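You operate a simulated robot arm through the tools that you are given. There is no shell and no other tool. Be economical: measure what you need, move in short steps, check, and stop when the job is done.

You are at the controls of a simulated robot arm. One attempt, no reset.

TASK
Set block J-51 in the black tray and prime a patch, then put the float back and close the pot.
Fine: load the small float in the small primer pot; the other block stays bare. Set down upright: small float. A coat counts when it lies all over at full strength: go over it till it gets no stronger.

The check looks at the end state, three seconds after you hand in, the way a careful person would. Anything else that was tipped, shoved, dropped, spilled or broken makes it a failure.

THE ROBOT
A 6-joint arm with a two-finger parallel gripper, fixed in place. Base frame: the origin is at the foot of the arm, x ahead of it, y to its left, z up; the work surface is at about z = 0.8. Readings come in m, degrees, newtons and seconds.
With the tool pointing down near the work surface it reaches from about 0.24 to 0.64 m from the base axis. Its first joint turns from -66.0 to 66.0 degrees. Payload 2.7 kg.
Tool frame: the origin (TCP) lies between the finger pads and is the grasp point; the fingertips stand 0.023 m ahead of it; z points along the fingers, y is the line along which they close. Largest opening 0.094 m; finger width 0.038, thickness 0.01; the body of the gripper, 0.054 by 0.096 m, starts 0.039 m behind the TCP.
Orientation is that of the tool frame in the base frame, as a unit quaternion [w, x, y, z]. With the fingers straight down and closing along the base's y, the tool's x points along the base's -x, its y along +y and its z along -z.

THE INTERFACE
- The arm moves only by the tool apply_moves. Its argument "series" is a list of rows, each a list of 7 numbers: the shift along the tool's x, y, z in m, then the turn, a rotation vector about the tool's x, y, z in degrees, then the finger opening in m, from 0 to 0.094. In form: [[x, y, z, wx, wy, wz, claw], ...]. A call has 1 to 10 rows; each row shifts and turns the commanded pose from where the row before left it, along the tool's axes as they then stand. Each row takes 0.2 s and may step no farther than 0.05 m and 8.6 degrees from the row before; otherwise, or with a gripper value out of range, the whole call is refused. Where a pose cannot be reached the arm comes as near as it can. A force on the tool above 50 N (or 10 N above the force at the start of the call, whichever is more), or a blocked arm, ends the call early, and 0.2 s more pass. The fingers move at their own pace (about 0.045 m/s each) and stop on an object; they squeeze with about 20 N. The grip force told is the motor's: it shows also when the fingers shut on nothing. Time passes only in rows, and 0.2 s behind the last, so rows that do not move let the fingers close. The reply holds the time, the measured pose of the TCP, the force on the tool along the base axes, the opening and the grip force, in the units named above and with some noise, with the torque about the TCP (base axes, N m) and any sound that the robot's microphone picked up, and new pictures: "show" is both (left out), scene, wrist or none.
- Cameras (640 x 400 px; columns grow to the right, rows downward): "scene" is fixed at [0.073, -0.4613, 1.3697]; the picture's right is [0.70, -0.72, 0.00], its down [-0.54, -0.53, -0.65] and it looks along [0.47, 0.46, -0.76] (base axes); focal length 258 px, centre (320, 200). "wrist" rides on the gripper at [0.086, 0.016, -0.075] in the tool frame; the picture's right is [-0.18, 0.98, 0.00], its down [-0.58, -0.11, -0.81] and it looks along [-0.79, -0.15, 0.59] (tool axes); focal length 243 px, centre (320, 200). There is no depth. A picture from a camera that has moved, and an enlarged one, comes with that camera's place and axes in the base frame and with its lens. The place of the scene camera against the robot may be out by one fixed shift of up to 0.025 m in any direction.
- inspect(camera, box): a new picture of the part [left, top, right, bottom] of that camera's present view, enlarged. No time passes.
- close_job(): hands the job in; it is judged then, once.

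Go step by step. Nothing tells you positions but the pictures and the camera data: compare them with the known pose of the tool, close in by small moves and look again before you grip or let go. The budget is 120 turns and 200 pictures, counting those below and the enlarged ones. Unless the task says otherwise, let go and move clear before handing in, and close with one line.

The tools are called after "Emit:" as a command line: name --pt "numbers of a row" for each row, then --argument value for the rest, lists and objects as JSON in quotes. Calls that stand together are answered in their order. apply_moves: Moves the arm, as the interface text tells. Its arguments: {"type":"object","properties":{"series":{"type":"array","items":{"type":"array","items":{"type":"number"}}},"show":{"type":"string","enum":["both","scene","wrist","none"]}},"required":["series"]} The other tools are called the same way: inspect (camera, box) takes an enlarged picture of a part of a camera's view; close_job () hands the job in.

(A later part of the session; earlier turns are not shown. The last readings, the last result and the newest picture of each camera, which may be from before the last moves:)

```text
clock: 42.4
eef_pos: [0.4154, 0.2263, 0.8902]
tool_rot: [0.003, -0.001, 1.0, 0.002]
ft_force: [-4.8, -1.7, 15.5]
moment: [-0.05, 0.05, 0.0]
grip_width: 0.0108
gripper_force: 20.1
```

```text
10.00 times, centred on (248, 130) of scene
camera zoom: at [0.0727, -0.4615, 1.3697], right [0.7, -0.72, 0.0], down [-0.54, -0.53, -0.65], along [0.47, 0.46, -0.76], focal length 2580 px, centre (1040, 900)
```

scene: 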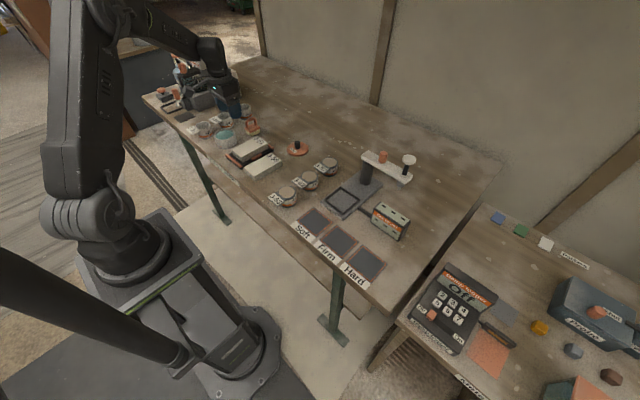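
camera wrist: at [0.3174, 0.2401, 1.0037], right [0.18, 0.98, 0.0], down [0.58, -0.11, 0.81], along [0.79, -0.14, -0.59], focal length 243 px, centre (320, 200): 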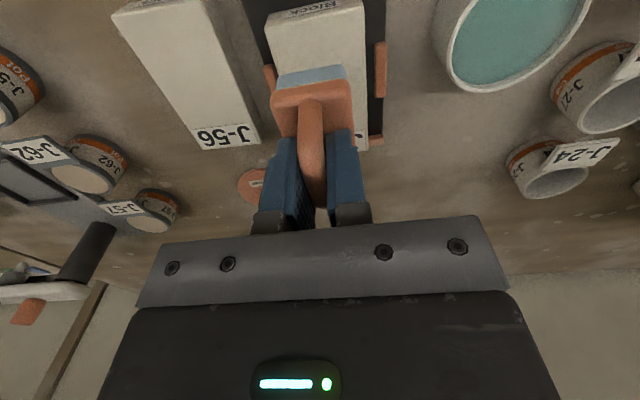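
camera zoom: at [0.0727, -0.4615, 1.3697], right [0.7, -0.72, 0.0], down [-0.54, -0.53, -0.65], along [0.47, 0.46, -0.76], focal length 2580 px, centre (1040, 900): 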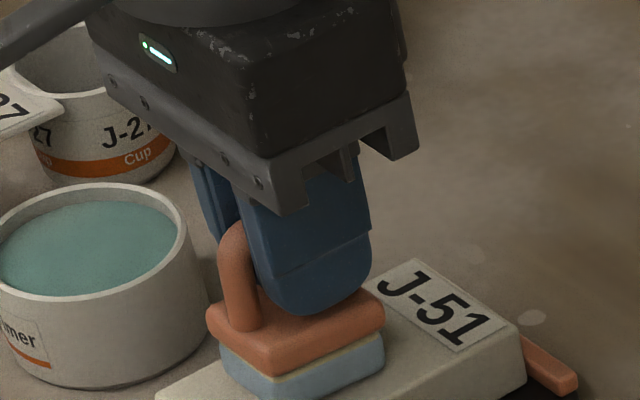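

Emit:
apply_moves --pt "0 0 -0.03 0 0 0 0.0" --pt "0.05 0 0 0 0 0 0.0" --pt "0 0 0 0 0 0 0.0" --show "wrist"

Emit:
inspect --camera "scene" --box '[216, 110, 288, 160]'

```text
clock: 43.2
eef_pos: [0.3649, 0.2269, 0.9177]
tool_rot: [0.001, -0.001, 1.0, 0.001]
ft_force: [0.4, 0.1, -1.1]
moment: [-0.02, 0.03, 0.01]
grip_width: 0.0108
gripper_force: 19.7
camera wrist: at [0.2796, 0.2431, 0.9937], right [0.18, 0.98, 0.0], down [0.58, -0.11, 0.81], along [0.79, -0.15, -0.59], focal length 243 px, centre (320, 200)
```

wrist: 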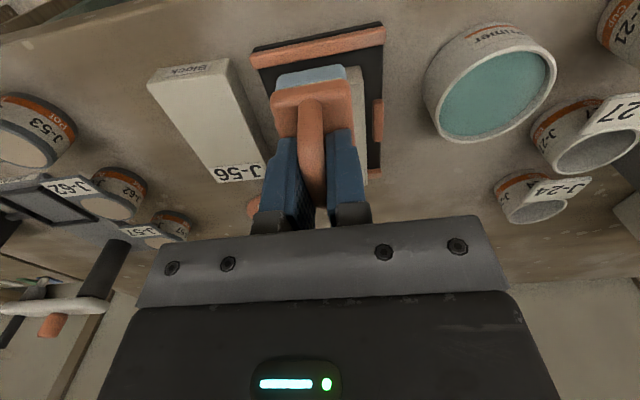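

```text
8.00 times, centred on (252, 135) of scene
camera zoom: at [0.073, -0.4613, 1.3697], right [0.7, -0.72, 0.0], down [-0.54, -0.53, -0.65], along [0.47, 0.46, -0.76], focal length 2064 px, centre (864, 720)
```

zoom: 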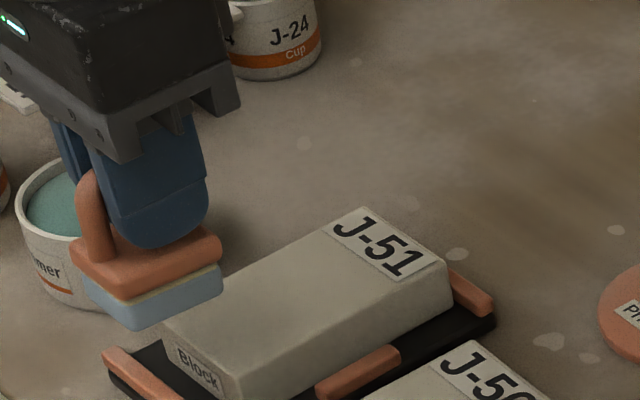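

Emit:
inspect --camera "scene" --box '[234, 135, 274, 160]'

```text
16.00 times, centred on (254, 148) of scene
camera zoom: at [0.073, -0.4613, 1.3697], right [0.7, -0.72, 0.0], down [-0.54, -0.53, -0.65], along [0.47, 0.46, -0.76], focal length 4129 px, centre (1376, 1040)
```

zoom: 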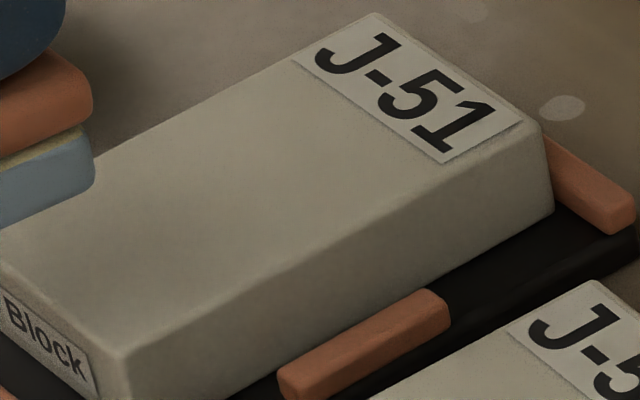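

A plain press leaves no mark, so it needs rubbing. I touch down near the block's near end and stroke along x with light pressure.

Emit:
apply_moves --pt "-0.04 0 0.01 0 0 0 0.0" --pt "0 0 0.014 0 0 0 0.0" --pt "0 0 0.003 0 0 0 0.0" --pt "-0.008 0 0 0 0 0 0.0" --pt "-0.01 0 0 0 0 0 0.0" --pt "-0.01 0 0 0 0 0 0.0" --pt "0 0 0 0 0 0 0.0" --show "none"

Emit:
inspect --camera "scene" --box '[216, 110, 288, 160]'

```text
clock: 44.8
eef_pos: [0.4322, 0.2268, 0.89]
tool_rot: [0.001, -0.001, 1.0, 0.001]
ft_force: [0.1, -0.7, -0.8]
moment: [0.0, -0.01, 0.0]
grip_width: 0.0108
gripper_force: 19.1
```

```text
8.00 times, centred on (252, 135) of scene
camera zoom: at [0.073, -0.4613, 1.3697], right [0.7, -0.72, 0.0], down [-0.54, -0.53, -0.65], along [0.47, 0.46, -0.76], focal length 2064 px, centre (864, 720)
```

zoom: 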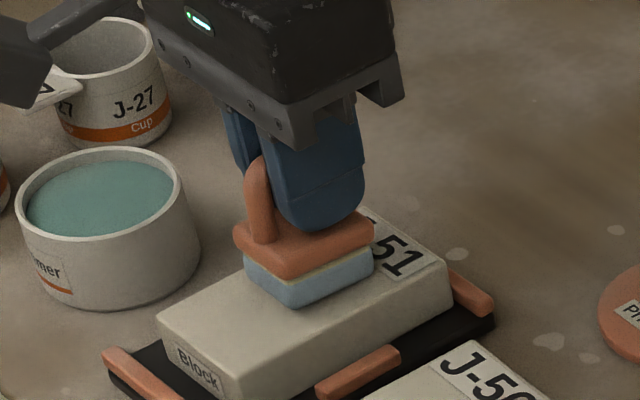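

No contact at this height; I lower a little and rub back and forth.

Emit:
apply_moves --pt "0 0 0.001 0 0 0 0.0" --pt "0 0 0.001 0 0 0 0.0" --pt "0 0 0 0 0 0 0.0" --show "none"

```text
clock: 45.6
eef_pos: [0.4341, 0.2278, 0.8898]
tool_rot: [0.002, -0.001, 1.0, 0.002]
ft_force: [-3.2, -0.6, 8.1]
moment: [-0.03, 0.05, -0.03]
grip_width: 0.0107
gripper_force: 19.9
```

Emit:
apply_moves --pt "0.008 0 0 0 0 0 0.0" --pt "0.01 0 0 0 0 0 0.0" --pt "0.01 0 0 0 0 0 0.0" --pt "0.01 0 0 0 0 0 0.0" --pt "0 0 0 0 0 0 0.0" --show "none"

Emit:
inspect --camera "scene" --box '[216, 110, 288, 160]'

```text
clock: 46.8
eef_pos: [0.397, 0.2278, 0.8886]
tool_rot: [0.002, -0.001, 1.0, 0.003]
ft_force: [4.8, 0.1, 13.2]
moment: [-0.02, -0.49, -0.01]
grip_width: 0.0106
gripper_force: 20.5
```

```text
8.00 times, centred on (252, 135) of scene
camera zoom: at [0.0729, -0.4614, 1.3697], right [0.7, -0.72, 0.0], down [-0.54, -0.53, -0.65], along [0.47, 0.46, -0.76], focal length 2064 px, centre (864, 720)
```

zoom: 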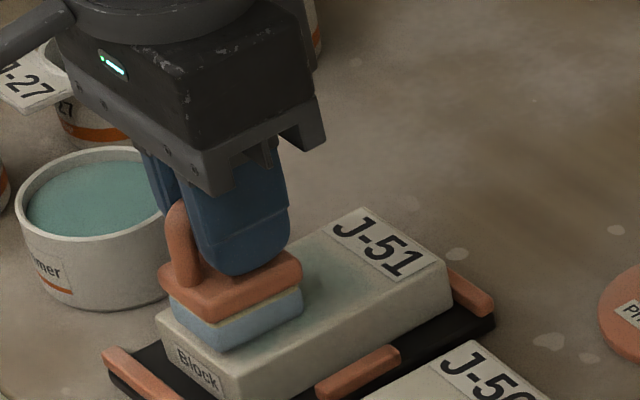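

A teal coat begins to show. I rub on in lanes, left and right of centre, keeping off the label.

Emit:
apply_moves --pt "0 0.01 0 0 0 0 0.0" --pt "-0.013 0 0 0 0 0 0.0" --pt "-0.013 0 0 0 0 0 0.0" --pt "-0.013 0 0 0 0 0 0.0" --pt "0 -0.01 0 0 0 0 0.0" --pt "0 -0.01 0 0 0 0 0.0" --pt "0.013 0 0 0 0 0 0.0" --pt "0.013 0 0 0 0 0 0.0" --pt "0.013 0 0 0 0 0 0.0" --pt "0 0.01 0 0 0 0 0.0" --show "none"

Emit:
inspect --camera "scene" --box '[216, 110, 288, 160]'

```text
clock: 49.0
eef_pos: [0.3958, 0.2273, 0.8885]
tool_rot: [0.001, -0.001, 1.0, 0.001]
ft_force: [0.4, 0.3, -0.9]
moment: [0.02, 0.03, -0.01]
grip_width: 0.0104
gripper_force: 20.0
```

```text
8.00 times, centred on (252, 135) of scene
camera zoom: at [0.073, -0.4613, 1.3697], right [0.7, -0.72, 0.0], down [-0.54, -0.53, -0.65], along [0.47, 0.46, -0.76], focal length 2064 px, centre (864, 720)
```

zoom: 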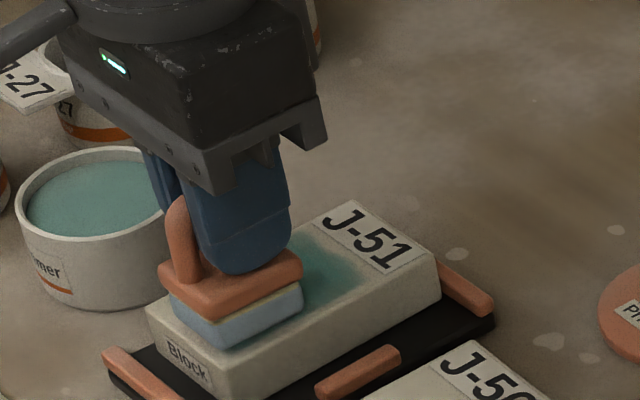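

Emit:
apply_moves --pt "0 0 0.001 0 0 0 0.0" --pt "0 0 0.0008 0 0 0 0.0" --pt "0 0 0 0 0 0 0.0" --show "none"

```text
clock: 49.8
eef_pos: [0.3952, 0.2276, 0.8883]
tool_rot: [0.002, -0.001, 1.0, 0.002]
ft_force: [-0.3, 0.2, 5.5]
moment: [-0.04, -0.1, 0.01]
grip_width: 0.0103
gripper_force: 19.9
```

Emit:
apply_moves --pt "-0.012 0 0 0 0 0 0.0" --pt "-0.012 0 0.0002 0 0 0 0.0" --pt "-0.012 0 0 0 0 0 0.0" --pt "0.012 0 0.0002 0 0 0 0.0" --pt "0.012 0 0 0 0 0 0.0" --pt "0.012 0 0.0002 0 0 0 0.0" --pt "-0.012 0 0 0 0 0 0.0" --pt "-0.012 0 0.0002 0 0 0 0.0" --pt "-0.012 0 0 0 0 0 0.0" --pt "0.012 0 0 0 0 0 0.0" --show "none"

```text
clock: 52.0
eef_pos: [0.4211, 0.2287, 0.8881]
tool_rot: [0.002, -0.001, 1.0, 0.0]
ft_force: [4.1, -0.4, 7.5]
moment: [-0.03, -0.35, 0.04]
grip_width: 0.0108
gripper_force: 20.2
```

Contact held at about 7 N. I lift to look at the coat.

Emit:
apply_moves --pt "0.0 0 -0.03 0 0 0 0.0" --pt "0 0.04 -0.01 0 0 0 0.0" --pt "0 0.04 0 0 0 0 0.0" --pt "0 0 0 0 0 0 0.0" --show "wrist"

Emit:
inspect --camera "scene" --box '[224, 125, 280, 160]'

Emit:
inspect --camera "wrist" --box '[120, 0, 340, 140]'

```text
clock: 53.0
eef_pos: [0.4188, 0.3079, 0.9264]
tool_rot: [0.0, -0.001, 1.0, 0.001]
ft_force: [-0.4, 0.0, -0.4]
moment: [0.0, 0.03, 0.01]
grip_width: 0.0102
gripper_force: 20.0
camera wrist: at [0.3341, 0.3231, 1.0026], right [0.18, 0.98, 0.0], down [0.58, -0.11, 0.81], along [0.79, -0.15, -0.59], focal length 243 px, centre (320, 200)
```

wrist: 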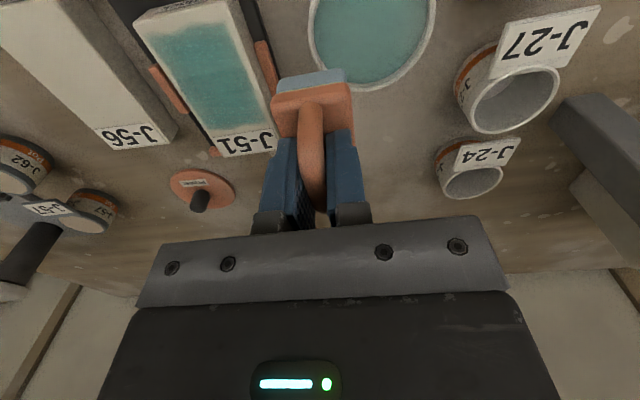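

```text
11.43 times, centred on (252, 142) of scene
camera zoom: at [0.073, -0.4613, 1.3697], right [0.7, -0.72, 0.0], down [-0.54, -0.53, -0.65], along [0.47, 0.46, -0.76], focal length 2949 px, centre (1097, 857)
```

zoom: 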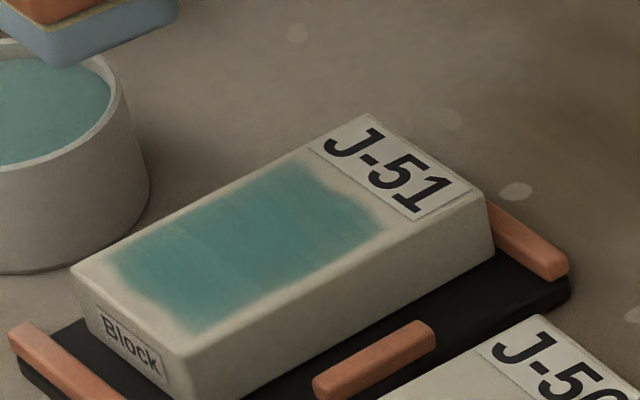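

```text
2.86 times, centred on (230, 70) of wrist
camera zoom: at [0.3341, 0.3231, 1.0026], right [0.18, 0.98, 0.0], down [0.58, -0.11, 0.81], along [0.79, -0.15, -0.59], focal length 693 px, centre (577, 571)
```

zoom: 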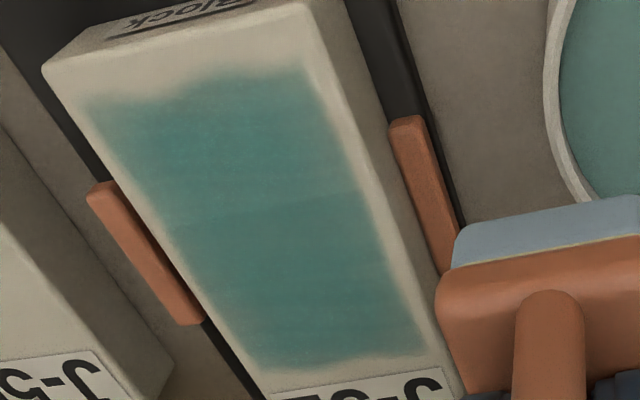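

A good patch has formed in the middle, still slightly uneven. I go over it again with lanes until it stops deepening.

Emit:
apply_moves --pt "0.01 -0.037 0 0 0 0 0.0" --pt "0.01 -0.035 0 0 0 0 0.0" --pt "0 0 0.03 0 0 0 0.0" --pt "0 0 0.008 0 0 0 0.0" --pt "0 0 0.001 0 0 0 0.0" --pt "0 0 0 0 0 0 0.0" --show "none"

```text
clock: 54.4
eef_pos: [0.399, 0.2345, 0.8881]
tool_rot: [0.002, -0.001, 1.0, 0.002]
ft_force: [-4.3, -1.8, 12.2]
moment: [-0.13, 0.1, -0.02]
grip_width: 0.0103
gripper_force: 19.8
```

Emit:
apply_moves --pt "-0.012 0 0 0 0 0 0.0" --pt "-0.012 0 0 0 0 0 0.0" --pt "-0.01 0 0 0 0 0 0.0" --pt "0.012 0 0.0002 0 0 0 0.0" --pt "0.012 0 0 0 0 0 0.0" --pt "0.011 0 0 0 0 0 0.0" --pt "0 -0.007 0.0002 0 0 0 0.0" --pt "-0.012 0 0 0 0 0 0.0" --pt "-0.012 0 0 0 0 0 0.0" --pt "-0.01 0 0 0 0 0 0.0" --show "none"

```text
clock: 56.6
eef_pos: [0.4319, 0.2291, 0.8874]
tool_rot: [0.0, -0.002, 1.0, 0.001]
ft_force: [-5.4, -0.6, 11.7]
moment: [-0.04, 0.06, -0.01]
grip_width: 0.0104
gripper_force: 19.7
```

Emit:
apply_moves --pt "0.012 0 0 0 0 0 0.0" --pt "0.012 0 0 0 0 0 0.0" --pt "0.01 0 0 0 0 0 0.0" --pt "-0.012 0 0.0002 0 0 0 0.0" --pt "-0.012 0 0 0 0 0 0.0" --pt "-0.01 0 0 0 0 0 0.0" --pt "0 0.004 0.0002 0 0 0 0.0" --pt "0.012 0 0 0 0 0 0.0" --pt "0.012 0 0 0 0 0 0.0" --pt "0.01 0 0 0 0 0 0.0" --show "none"

Emit:
apply_moves --pt "0.0 0 -0.03 0 0 0 0.0" --pt "-0.02 0.035 -0.01 0 0 0 0.0" --pt "0 0.04 0 0 0 0 0.0" --pt "0 0 0 0 0 0 0.0" --show "wrist"

Emit:
inspect --camera "scene" --box '[224, 125, 280, 160]'

Emit:
inspect --camera "wrist" --box '[120, 0, 340, 140]'

```text
clock: 58.8
eef_pos: [0.3995, 0.2319, 0.8875]
tool_rot: [0.002, -0.001, 1.0, 0.002]
ft_force: [3.5, -1.3, 7.1]
moment: [-0.08, -0.28, 0.01]
grip_width: 0.0104
gripper_force: 20.5
```

```text
clock: 59.8
eef_pos: [0.4181, 0.3073, 0.9247]
tool_rot: [0.001, -0.001, 1.0, 0.001]
ft_force: [0.7, -0.2, 0.1]
moment: [-0.01, -0.04, -0.02]
grip_width: 0.0105
gripper_force: 20.1
camera wrist: at [0.3333, 0.3227, 1.0008], right [0.18, 0.98, 0.0], down [0.58, -0.11, 0.81], along [0.79, -0.15, -0.59], focal length 243 px, centre (320, 200)
```

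wrist: 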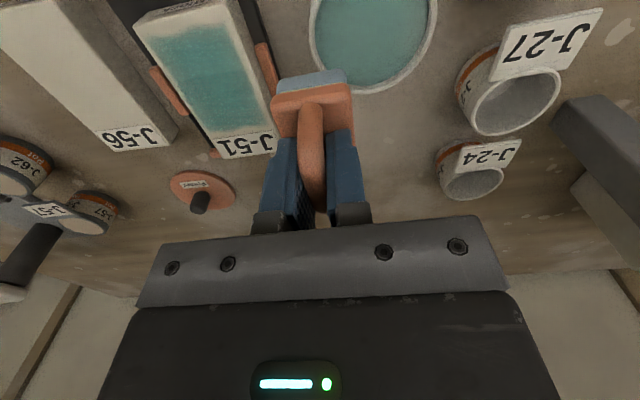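

```text
11.43 times, centred on (252, 142) of scene
camera zoom: at [0.073, -0.4613, 1.3697], right [0.7, -0.72, 0.0], down [-0.54, -0.53, -0.65], along [0.47, 0.46, -0.76], focal length 2949 px, centre (1097, 857)
```

zoom: 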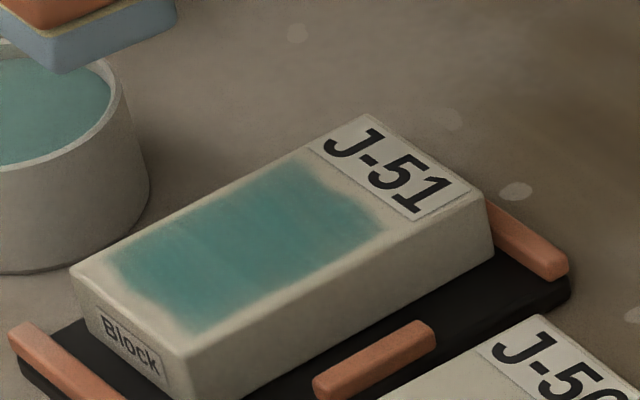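

```text
2.86 times, centred on (230, 70) of wrist
camera zoom: at [0.3333, 0.3227, 1.0008], right [0.18, 0.98, 0.0], down [0.58, -0.11, 0.81], along [0.79, -0.15, -0.59], focal length 693 px, centre (577, 571)
```

zoom: 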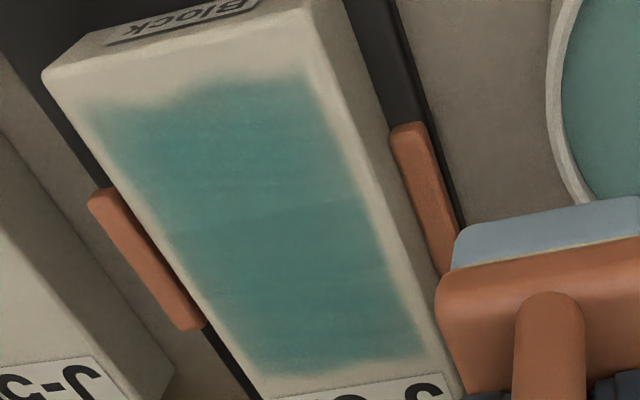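

The coat no longer deepens in the middle. To be safe I widen it toward the block's edges with two side lanes.

Emit:
apply_moves --pt "0.013 -0.032 0 0 0 0 0.0" --pt "0.013 -0.031 0 0 0 0 0.0" --pt "0 0 0.03 0 0 0 0.0" --pt "0 0 0.006 0 0 0 0.0" --pt "0 0 0.0015 0 0 0 0.0" --pt "0 0 0 0 0 0 0.0" --show "none"

```text
clock: 61.2
eef_pos: [0.3917, 0.2453, 0.8893]
tool_rot: [0.002, -0.001, 1.0, 0.001]
ft_force: [0.5, -0.7, -1.1]
moment: [0.0, 0.0, -0.01]
grip_width: 0.0102
gripper_force: 20.2
```

Emit:
apply_moves --pt "0 0 0.001 0 0 0 0.0" --pt "0 0 0.0008 0 0 0 0.0" --pt "0 0 0 0 0 0 0.0" --show "none"

```text
clock: 62.0
eef_pos: [0.3928, 0.2445, 0.8873]
tool_rot: [0.001, -0.001, 1.0, 0.002]
ft_force: [-1.9, 1.3, 4.5]
moment: [0.0, 0.01, 0.0]
grip_width: 0.0106
gripper_force: 19.7
```

Emit:
apply_moves --pt "-0.014 0 0.0003 0 0 0 0.0" --pt "-0.014 0 0 0 0 0 0.0" --pt "-0.013 0 0 0 0 0 0.0" --pt "0.014 0 0.0002 0 0 0 0.0" --pt "0.014 0 0 0 0 0 0.0" --pt "0.014 0 0 0 0 0 0.0" --pt "-0.014 0 0.0002 0 0 0 0.0" --pt "-0.014 0 0 0 0 0 0.0" --pt "-0.013 0 0 0 0 0 0.0" --pt "0 -0.012 0 0 0 0 0.0" --show "none"

Emit:
apply_moves --pt "0 -0.011 0 0 0 0 0.0" --pt "0.014 0 0 0 0 0 0.0" --pt "0.014 0 0 0 0 0 0.0" --pt "0.013 0 0 0 0 0 0.0" --pt "-0.014 0 0.0002 0 0 0 0.0" --pt "-0.014 0 0 0 0 0 0.0" --pt "-0.013 0 0 0 0 0 0.0" --pt "0.014 0 0.0002 0 0 0 0.0" --pt "0.014 0 0 0 0 0 0.0" --pt "0.013 0 0 0 0 0 0.0" --show "none"

Emit:
inspect --camera "scene" --box '[216, 115, 280, 160]'

```text
clock: 64.2
eef_pos: [0.4352, 0.2321, 0.8867]
tool_rot: [0.003, -0.002, 1.0, 0.001]
ft_force: [1.0, 5.7, 12.6]
moment: [0.2, -0.27, 0.1]
grip_width: 0.0106
gripper_force: 19.7
```

```text
clock: 66.4
eef_pos: [0.3917, 0.2215, 0.8849]
tool_rot: [0.002, -0.001, 1.0, 0.002]
ft_force: [7.0, -0.7, 14.1]
moment: [-0.05, -0.44, 0.0]
grip_width: 0.0107
gripper_force: 20.0
```

```text
8.89 times, centred on (248, 138) of scene
camera zoom: at [0.073, -0.4614, 1.3697], right [0.7, -0.72, 0.0], down [-0.54, -0.53, -0.65], along [0.47, 0.46, -0.76], focal length 2294 px, centre (960, 756)
```

zoom: 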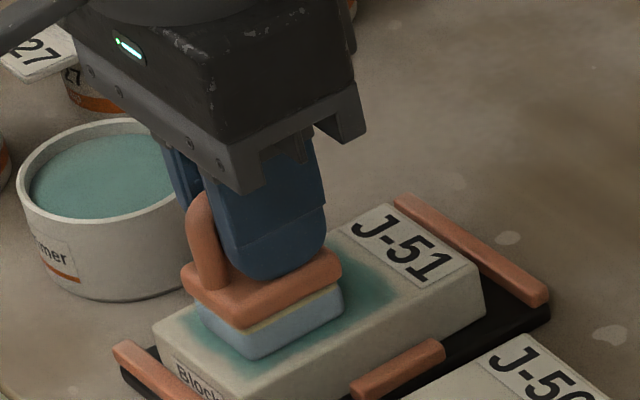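

Emit:
apply_moves --pt "0.0 0 -0.03 0 0 0 0.0" --pt "-0.025 0.035 -0.01 0 0 0 0.0" --pt "0 0.048 0 0 0 0 0.0" --pt "0 0 0 0 0 0 0.0" --show "wrist"

Emit:
inspect --camera "scene" --box '[224, 125, 280, 160]'

Emit:
inspect --camera "wrist" --box '[120, 0, 340, 140]'

```text
clock: 67.4
eef_pos: [0.4166, 0.3051, 0.9282]
tool_rot: [0.0, 0.0, 1.0, 0.001]
ft_force: [0.0, -0.3, -1.0]
moment: [-0.01, 0.02, 0.0]
grip_width: 0.0105
gripper_force: 19.9
camera wrist: at [0.3311, 0.3214, 1.0042], right [0.18, 0.98, 0.0], down [0.58, -0.11, 0.81], along [0.79, -0.15, -0.59], focal length 243 px, centre (320, 200)
```

wrist: 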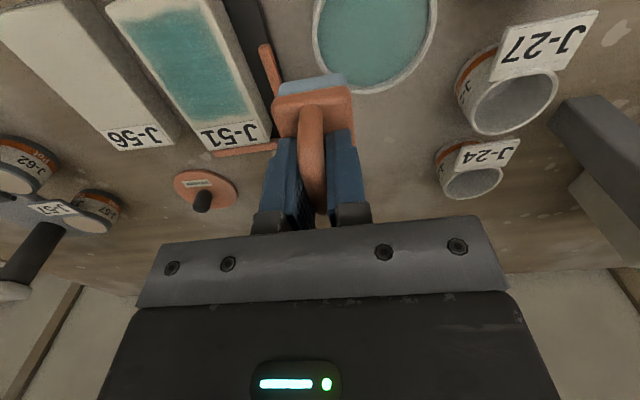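

```text
11.43 times, centred on (252, 142) of scene
camera zoom: at [0.073, -0.4613, 1.3697], right [0.7, -0.72, 0.0], down [-0.54, -0.53, -0.65], along [0.47, 0.46, -0.76], focal length 2949 px, centre (1097, 857)
```

zoom: 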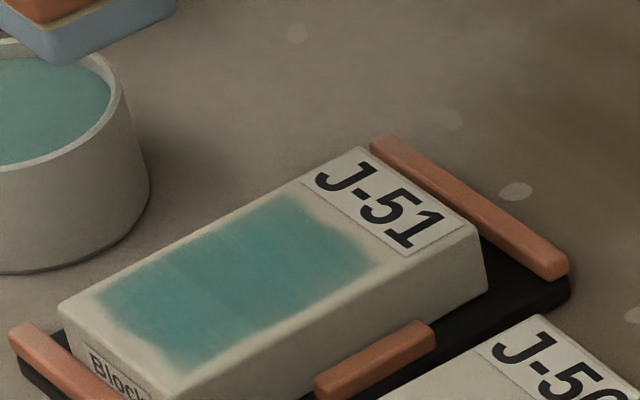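

```text
2.86 times, centred on (230, 70) of wrist
camera zoom: at [0.3311, 0.3214, 1.0042], right [0.18, 0.98, 0.0], down [0.58, -0.11, 0.81], along [0.79, -0.15, -0.59], focal length 693 px, centre (577, 571)
```

zoom: 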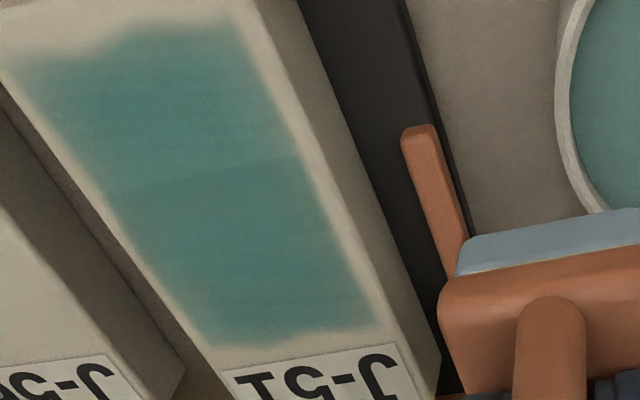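

Emit:
inspect --camera "wrist" --box '[110, 0, 270, 100]'

Emit:
inspect --camera "scene" --box '[230, 138, 262, 158]'

```text
4.00 times, centred on (190, 50) of wrist
camera zoom: at [0.3311, 0.3214, 1.0042], right [0.18, 0.98, 0.0], down [0.58, -0.11, 0.81], along [0.79, -0.15, -0.59], focal length 970 px, centre (840, 800)
```

zoom: 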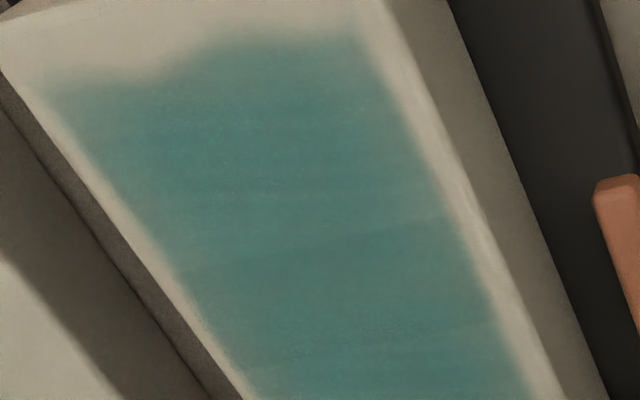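

```text
16.00 times, centred on (246, 148) of scene
camera zoom: at [0.073, -0.4613, 1.3697], right [0.7, -0.72, 0.0], down [-0.54, -0.53, -0.65], along [0.47, 0.46, -0.76], focal length 4129 px, centre (1504, 1032)
```

zoom: 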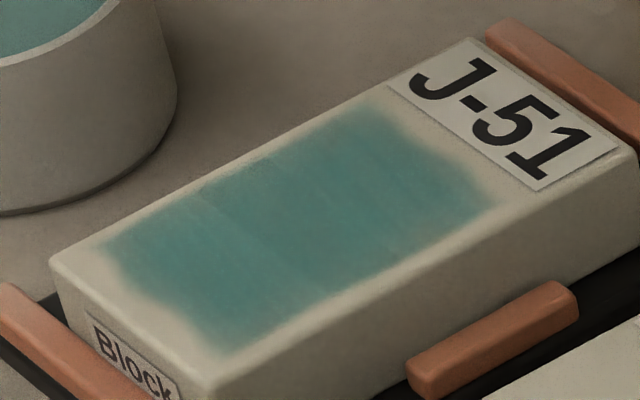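

The near third looks a shade lighter. I reload the float once more to be sure the coat is at full strength, checking centring first.

Emit:
apply_moves --pt "0.0126 0.038 0 0 0 0 0.0" --pt "0 0 0.03 0 0 0 0.0" --pt "0 0 0 0 0 0 0.0" --show "none"

Emit:
inspect --camera "scene" --box '[216, 115, 248, 147]'

Emit:
inspect --camera "wrist" --box '[240, 20, 400, 120]'

```text
clock: 68.2
eef_pos: [0.404, 0.3429, 0.8995]
tool_rot: [0.001, -0.001, 1.0, 0.001]
ft_force: [0.1, 0.2, -1.4]
moment: [-0.01, 0.01, 0.02]
grip_width: 0.0102
gripper_force: 19.9
```

```text
12.50 times, centred on (232, 131) of scene
camera zoom: at [0.073, -0.4613, 1.3697], right [0.7, -0.72, 0.0], down [-0.54, -0.53, -0.65], along [0.47, 0.46, -0.76], focal length 3226 px, centre (1420, 1062)
```

zoom: 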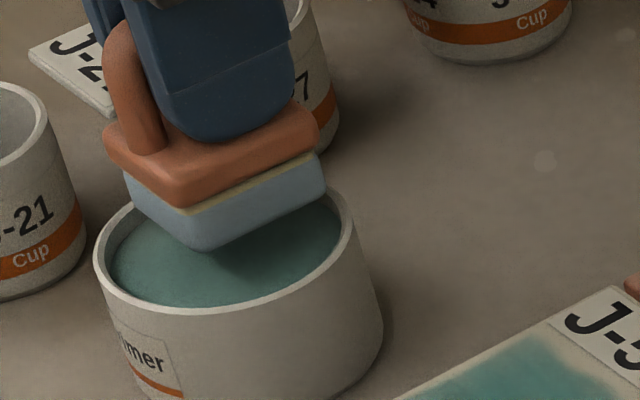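

```text
4.00 times, centred on (320, 70) of wrist
camera zoom: at [0.3187, 0.3582, 0.9748], right [0.18, 0.98, 0.0], down [0.58, -0.11, 0.81], along [0.79, -0.15, -0.59], focal length 970 px, centre (320, 720)
```

zoom: 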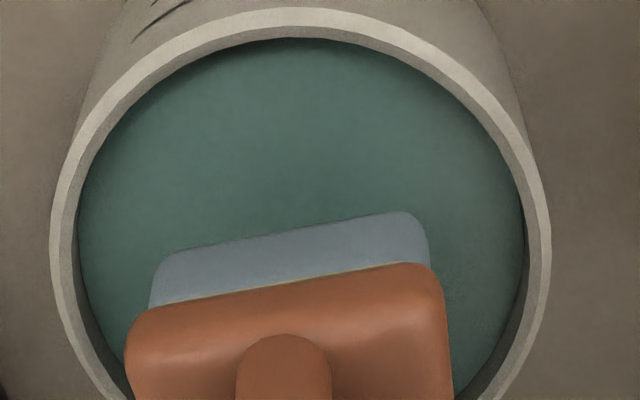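

Emit:
apply_moves --pt "0.005 -0.001 0 0 0 0 0.0" --pt "0 0 0.005 0 0 0 0.0" --pt "0 0 0.003 0 0 0 0.0" --pt "0 0 0 0 0 0 0.0" --show "none"

Emit:
inspect --camera "scene" --box '[216, 115, 248, 147]'

Emit:
inspect --camera "wrist" --box '[240, 20, 400, 120]'

```text
clock: 69.2
eef_pos: [0.3987, 0.3401, 0.8893]
tool_rot: [0.0, 0.0, 1.0, 0.001]
ft_force: [-0.4, -0.2, -1.2]
moment: [0.02, 0.01, 0.01]
grip_width: 0.0109
gripper_force: 19.6
```

```text
12.50 times, centred on (232, 131) of scene
camera zoom: at [0.073, -0.4613, 1.3697], right [0.7, -0.72, 0.0], down [-0.54, -0.53, -0.65], along [0.47, 0.46, -0.76], focal length 3226 px, centre (1420, 1062)
```

zoom: 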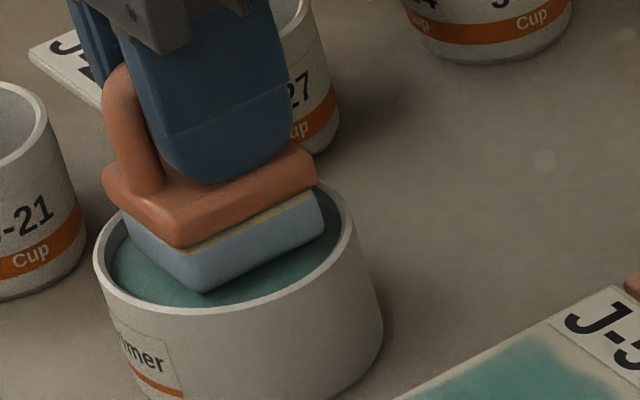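

```text
4.00 times, centred on (320, 70) of wrist
camera zoom: at [0.314, 0.3563, 0.9649], right [0.18, 0.98, 0.0], down [0.58, -0.11, 0.81], along [0.79, -0.15, -0.59], focal length 970 px, centre (320, 720)
```

zoom: 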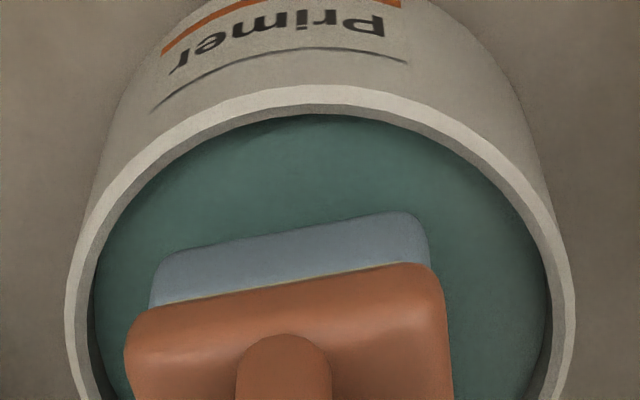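

Emit:
apply_moves --pt "0 0.002 0 0 0 0 0.0" --pt "0 0 0.002 0 0 0 0.0" --pt "0 0 0.001 0 0 0 0.0" --pt "0 0 0 0 0 0 0.0" --show "none"

```text
clock: 70.2
eef_pos: [0.3971, 0.3436, 0.8867]
tool_rot: [0.002, -0.001, 1.0, 0.001]
ft_force: [-0.7, -0.6, -0.4]
moment: [0.0, -0.01, 0.03]
grip_width: 0.0105
gripper_force: 20.1
```

Emit:
apply_moves --pt "0 0 0.001 0 0 0 0.0" --pt "0 0 0.001 0 0 0 0.0" --pt "0 0 0 0 0 0 0.0" --show "none"

```text
clock: 71.0
eef_pos: [0.4005, 0.3435, 0.8852]
tool_rot: [0.002, 0.0, 1.0, 0.002]
ft_force: [-3.6, -2.7, 14.6]
moment: [-0.14, 0.13, -0.04]
grip_width: 0.0105
gripper_force: 20.1
```

Reloaded. Back to the block (now about y 0.19–0.25 in the tray) for a final pass.

Emit:
apply_moves --pt "0 0 -0.01 0 0 0 0.0" --pt "0 0 -0.03 0 0 0 0.0" --pt "0.002 -0.04 0 0 0 0 0.0" --pt "0.002 -0.04 0 0 0 0 0.0" --pt "0.002 -0.034 0 0 0 0 0.0" --pt "0 0 0.02 0 0 0 0.0" --pt "0 0 0.016 0 0 0 0.0" --pt "0 0 0 0 0 0 0.0" --show "none"

Emit:
inspect --camera "scene" --box '[216, 115, 280, 160]'

Emit:
inspect --camera "wrist" --box '[200, 0, 440, 150]'

```text
clock: 72.8
eef_pos: [0.3919, 0.2293, 0.8866]
tool_rot: [0.002, -0.001, 1.0, 0.0]
ft_force: [-0.1, -0.4, -0.5]
moment: [-0.02, -0.02, 0.03]
grip_width: 0.0107
gripper_force: 20.4
```

```text
8.89 times, centred on (248, 138) of scene
camera zoom: at [0.073, -0.4613, 1.3697], right [0.7, -0.72, 0.0], down [-0.54, -0.53, -0.65], along [0.47, 0.46, -0.76], focal length 2294 px, centre (960, 756)
```

zoom: 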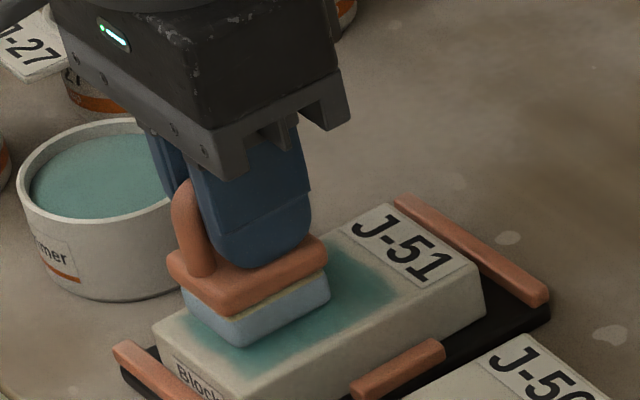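

```text
2.67 times, centred on (320, 75) of wrist
camera zoom: at [0.3063, 0.2444, 0.9631], right [0.18, 0.98, 0.0], down [0.58, -0.11, 0.81], along [0.79, -0.15, -0.59], focal length 647 px, centre (320, 533)
```

zoom: 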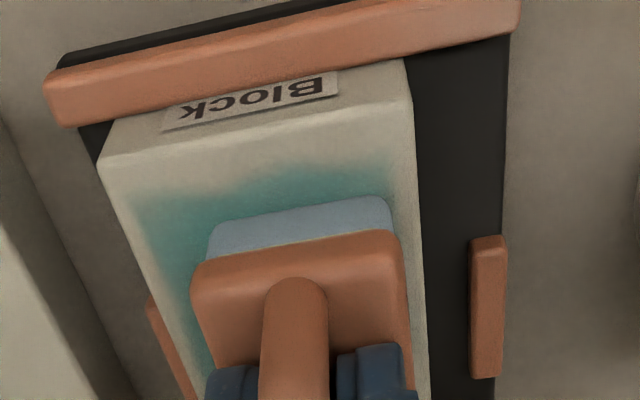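

Emit:
apply_moves --pt "0.007 0 0 0 0 0 0.0" --pt "0 0 0.001 0 0 0 0.0" --pt "0 0 0.001 0 0 0 0.0" --pt "0 0 0.0 0 0 0 0.0" --show "none"

```text
clock: 73.8
eef_pos: [0.3862, 0.2297, 0.8866]
tool_rot: [0.002, 0.0, 1.0, 0.002]
ft_force: [-1.7, 0.5, 7.0]
moment: [-0.06, 0.02, 0.01]
grip_width: 0.0103
gripper_force: 20.2
```

Emit:
apply_moves --pt "-0.014 0 0 0 0 0 0.0" --pt "-0.014 0 0 0 0 0 0.0" --pt "-0.014 0 0 0 0 0 0.0" --pt "0.014 0 0.0002 0 0 0 0.0" --pt "0.014 0 0 0 0 0 0.0" --pt "0.014 0 0 0 0 0 0.0" --pt "0 -0.008 0.0 0 0 0 0.0" --pt "0 -0.007 0 0 0 0 0.0" --pt "-0.014 0 0 0 0 0 0.0" --pt "-0.014 0 0 0 0 0 0.0" --show "none"

Emit:
apply_moves --pt "-0.014 0 0 0 0 0 0.0" --pt "0.014 0 0.0003 0 0 0 0.0" --pt "0.014 0 0 0 0 0 0.0" --pt "0.014 0 0 0 0 0 0.0" --pt "0 0.007 0.0002 0 0 0 0.0" --pt "-0.014 0 0 0 0 0 0.0" --pt "-0.014 0 0 0 0 0 0.0" --pt "-0.014 0 0 0 0 0 0.0" --pt "0.014 0 0 0 0 0 0.0" --pt "0.014 0 0 0 0 0 0.0" --show "none"

Emit:
apply_moves --pt "0.0 0 -0.03 0 0 0 0.0" --pt "-0.02 0.035 -0.01 0 0 0 0.0" --pt "0 0.045 0 0 0 0 0.0" --pt "0 0 0 0 0 0 0.0" --show "wrist"

Emit:
inspect --camera "scene" --box '[230, 135, 278, 165]'

Emit:
inspect --camera "wrist" --box '[110, 0, 270, 100]'

```text
clock: 76.0
eef_pos: [0.4142, 0.214, 0.886]
tool_rot: [0.0, -0.001, 1.0, 0.001]
ft_force: [-15.5, -1.2, 33.1]
moment: [-0.12, 0.55, 0.0]
grip_width: 0.0105
gripper_force: 20.2
```

```text
clock: 78.2
eef_pos: [0.4043, 0.2218, 0.8839]
tool_rot: [0.004, -0.002, 1.0, 0.002]
ft_force: [11.4, -1.3, 21.5]
moment: [-0.16, -0.34, 0.08]
grip_width: 0.0105
gripper_force: 20.1
```

```text
clock: 79.2
eef_pos: [0.4197, 0.3003, 0.9245]
tool_rot: [-0.001, 0.0, 1.0, 0.001]
ft_force: [-0.6, -0.1, 0.1]
moment: [0.0, 0.01, 0.02]
grip_width: 0.0104
gripper_force: 20.1
camera wrist: at [0.3346, 0.3161, 1.0015], right [0.18, 0.98, 0.0], down [0.58, -0.11, 0.81], along [0.79, -0.15, -0.59], focal length 243 px, centre (320, 200)
```

wrist: 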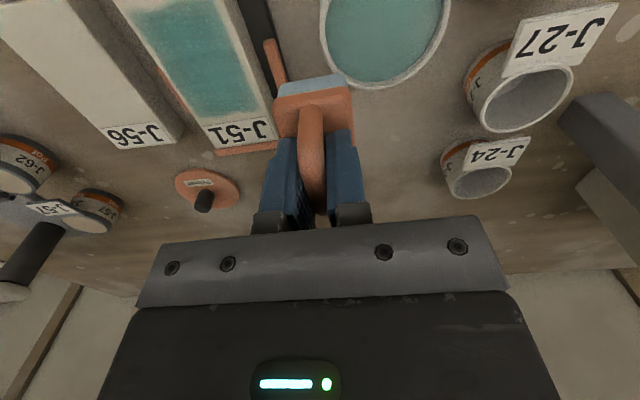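

```text
13.33 times, centred on (254, 150) of scene
camera zoom: at [0.073, -0.4613, 1.3697], right [0.7, -0.72, 0.0], down [-0.54, -0.53, -0.65], along [0.47, 0.46, -0.76], focal length 3441 px, centre (1200, 867)
```

zoom: 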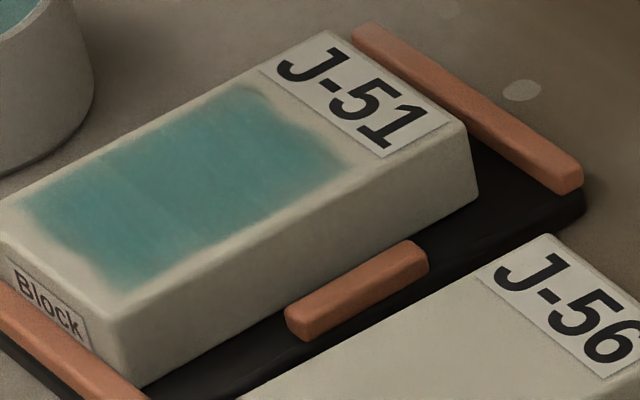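

```text
4.00 times, centred on (190, 50) of wrist
camera zoom: at [0.3346, 0.3161, 1.0015], right [0.18, 0.98, 0.0], down [0.58, -0.11, 0.81], along [0.79, -0.15, -0.59], focal length 970 px, centre (840, 800)
```

zoom: 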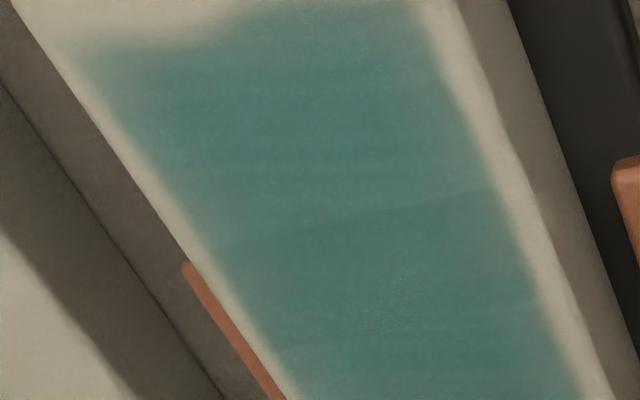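

The coat no longer changes, so it is at full strength, and the block sits level in the tray. Now I return the float to its spot.

Emit:
apply_moves --pt "-0.03 0.008 0 0 0 0 0.0" --pt "-0.03 0.008 0 0 0 0 0.0" --pt "-0.028 0.007 0 0 0 0 0.0" --pt "0 0 0.03 0 0 3 0.0" --pt "0 0 0.03 0 0 0 0.0" --pt "0 0 0.008 0 0 0 0.0" --pt "0 0 0 0 0 0 0.0" --show "wrist"

Emit:
inspect --camera "scene" --box '[225, 100, 289, 140]'

```text
clock: 80.8
eef_pos: [0.5087, 0.325, 0.8577]
tool_rot: [0.001, 0.025, 1.0, 0.0]
ft_force: [0.0, -0.7, -1.2]
moment: [0.0, -0.01, -0.02]
grip_width: 0.0105
gripper_force: 20.1
camera wrist: at [0.4229, 0.3447, 0.933], right [0.23, 0.97, 0.0], down [0.57, -0.14, 0.81], along [0.78, -0.19, -0.59], focal length 243 px, centre (320, 200)
```

wrist: 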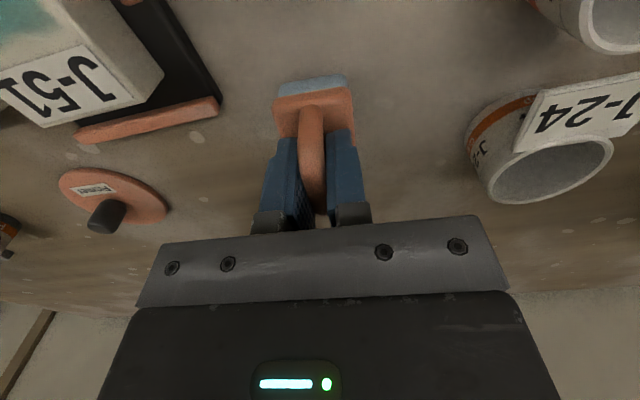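

```text
10.00 times, centred on (257, 120) of scene
camera zoom: at [0.073, -0.4613, 1.3697], right [0.7, -0.72, 0.0], down [-0.54, -0.53, -0.65], along [0.47, 0.46, -0.76], focal length 2580 px, centre (950, 1000)
```

zoom: 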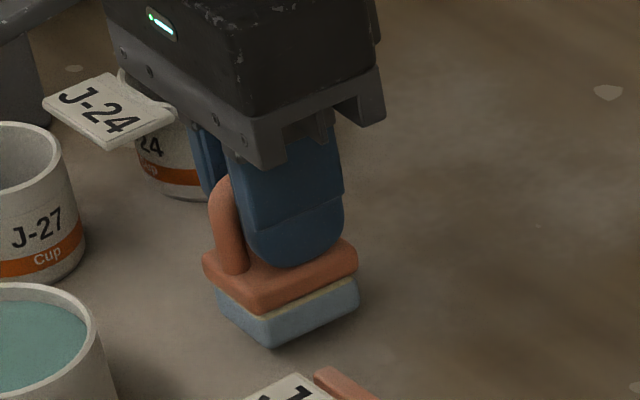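

Emit:
apply_moves --pt "0 0 0.003 0 0 0 0.0" --pt "0 0 0.002 0 0 0 0.0" --pt "0 0 0 0 0 0 0.0" --show "none"

```text
clock: 81.6
eef_pos: [0.507, 0.3243, 0.8528]
tool_rot: [0.001, 0.025, 1.0, 0.002]
ft_force: [0.2, -0.3, -0.2]
moment: [0.0, 0.0, -0.04]
grip_width: 0.0104
gripper_force: 20.6
```

Emit:
apply_moves --pt "0 0 0.001 0 0 0 0.0" --pt "0 0 0.0005 0 0 0 0.0" --pt "0 0 0 0 0 0 0.0" --show "none"

```text
clock: 82.4
eef_pos: [0.5086, 0.3252, 0.8504]
tool_rot: [0.001, 0.025, 1.0, 0.001]
ft_force: [-0.6, -0.6, 2.0]
moment: [-0.1, -0.01, 0.02]
grip_width: 0.0103
gripper_force: 20.0
```

Emit:
apply_moves --pt "0 0 0.0007 0 0 0 0.0" --pt "0 0 0 0 0 0 0.0" --show "none"

Emit:
inspect --camera "scene" --box '[225, 100, 289, 140]'

```text
clock: 83.0
eef_pos: [0.508, 0.3249, 0.8504]
tool_rot: [0.002, 0.025, 1.0, 0.002]
ft_force: [0.7, 0.0, 7.4]
moment: [-0.09, 0.02, -0.01]
grip_width: 0.0106
gripper_force: 20.4
```

```text
10.00 times, centred on (257, 120) of scene
camera zoom: at [0.0729, -0.4614, 1.3697], right [0.7, -0.72, 0.0], down [-0.54, -0.53, -0.65], along [0.47, 0.46, -0.76], focal length 2580 px, centre (950, 1000)
```

zoom: 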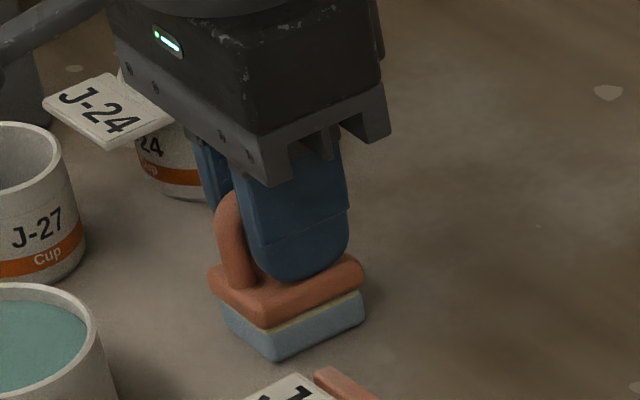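

The float rests on the table (7 N). I release it, rise, and head back to the lid.

Emit:
apply_moves --pt "0 0 -0.0005 0 0 0 0.01" --pt "0 0 0 0 0 0 0.03" --pt "0 0 0 0 0 0 0.05" --pt "0 0 0 0 0 0 0.05" --pt "0 0 -0.02 0 0 0 0.05" --pt "0 0 -0.04 0 0 0 0.05" --pt "0 0 -0.03 0 0 -3 0.05" --pt "0 0 0 0 0 0 0.05" --show "wrist"

Emit:
inspect --camera "scene" --box '[225, 100, 289, 140]'

```text
clock: 84.8
eef_pos: [0.5074, 0.3238, 0.9426]
tool_rot: [0.001, -0.002, 1.0, 0.0]
ft_force: [-0.8, -0.6, -0.8]
moment: [0.01, -0.03, -0.01]
grip_width: 0.05
gripper_force: 0.2
camera wrist: at [0.4221, 0.3391, 1.0179], right [0.18, 0.98, 0.0], down [0.58, -0.11, 0.81], along [0.79, -0.14, -0.59], focal length 243 px, centre (320, 200)
```

wrist: 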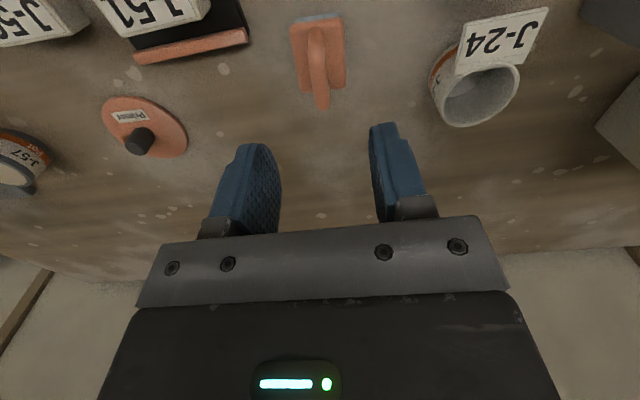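

```text
10.00 times, centred on (257, 120) of scene
camera zoom: at [0.073, -0.4613, 1.3697], right [0.7, -0.72, 0.0], down [-0.54, -0.53, -0.65], along [0.47, 0.46, -0.76], focal length 2580 px, centre (950, 1000)
```

zoom: 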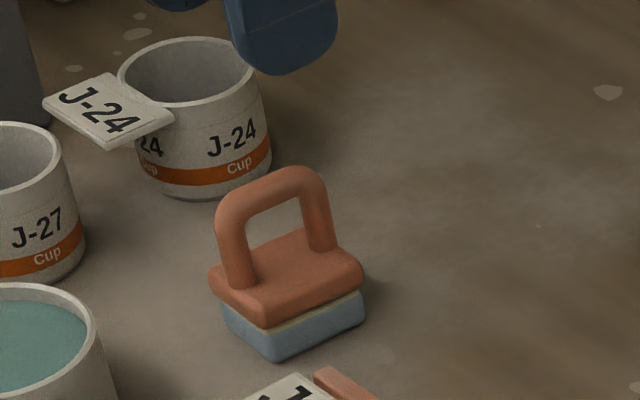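

The float stands upright. Next, back over the lid's knob at (0.551, 0.129).

Emit:
apply_moves --pt "-0.009 -0.039 0 0 0 0 0.05" --pt "-0.009 -0.039 0 0 0 0 0.05" --pt "-0.009 -0.039 0 0 0 0 0.05" --pt "-0.009 -0.039 0 0 0 0 0.05" --pt "-0.0076 -0.039 0 0 0 0 0.05" --pt "0 0 0.04 0 0 0 0.05" --pt "0 0 0.03 0 0 0 0.05" --pt "0 0 0 0 0 0 0.05" --show "wrist"

Emit:
inspect --camera "scene" --box '[270, 115, 334, 155]'

```text
clock: 86.6
eef_pos: [0.5537, 0.1294, 0.8698]
tool_rot: [0.0, 0.0, 1.0, 0.001]
ft_force: [0.7, -0.9, 1.1]
moment: [-0.01, -0.03, -0.01]
grip_width: 0.0501
gripper_force: 0.0
camera wrist: at [0.4674, 0.1456, 0.9451], right [0.18, 0.98, 0.0], down [0.58, -0.11, 0.81], along [0.79, -0.15, -0.59], focal length 243 px, centre (320, 200)
```

wrist: 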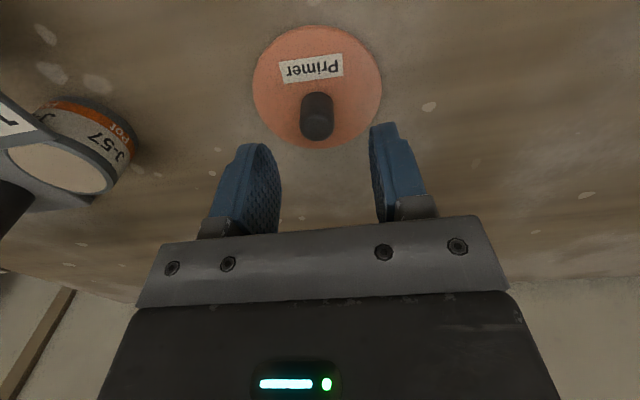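

```text
10.00 times, centred on (302, 135) of scene
camera zoom: at [0.073, -0.4613, 1.3697], right [0.7, -0.72, 0.0], down [-0.54, -0.53, -0.65], along [0.47, 0.46, -0.76], focal length 2580 px, centre (500, 850)
```

zoom: 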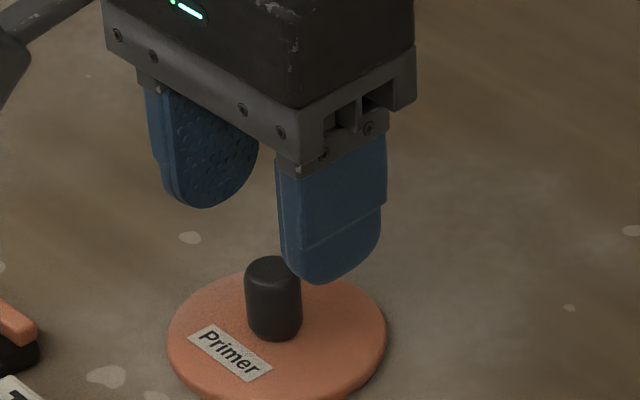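

Emit:
apply_moves --pt "0.003 0 0.015 0 0 0 0.05" --pt "0 0 0.012 0 0 0 0.05" --pt "0 0 0.004 0 0 0 0.05" --pt "0 0 0 0 0 0 0.05" --show "wrist"

```text
clock: 87.6
eef_pos: [0.549, 0.1298, 0.8396]
tool_rot: [0.001, -0.002, 1.0, 0.001]
ft_force: [0.0, 0.3, 0.1]
moment: [0.07, -0.02, 0.02]
grip_width: 0.0501
gripper_force: 0.0
camera wrist: at [0.4637, 0.1457, 0.9147], right [0.18, 0.98, 0.0], down [0.58, -0.11, 0.81], along [0.79, -0.15, -0.59], focal length 243 px, centre (320, 200)
```

wrist: 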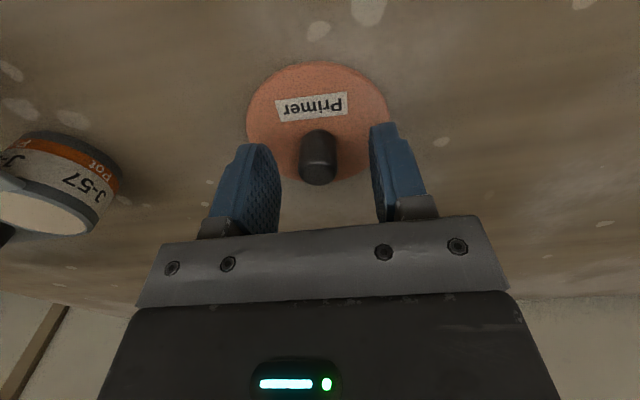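

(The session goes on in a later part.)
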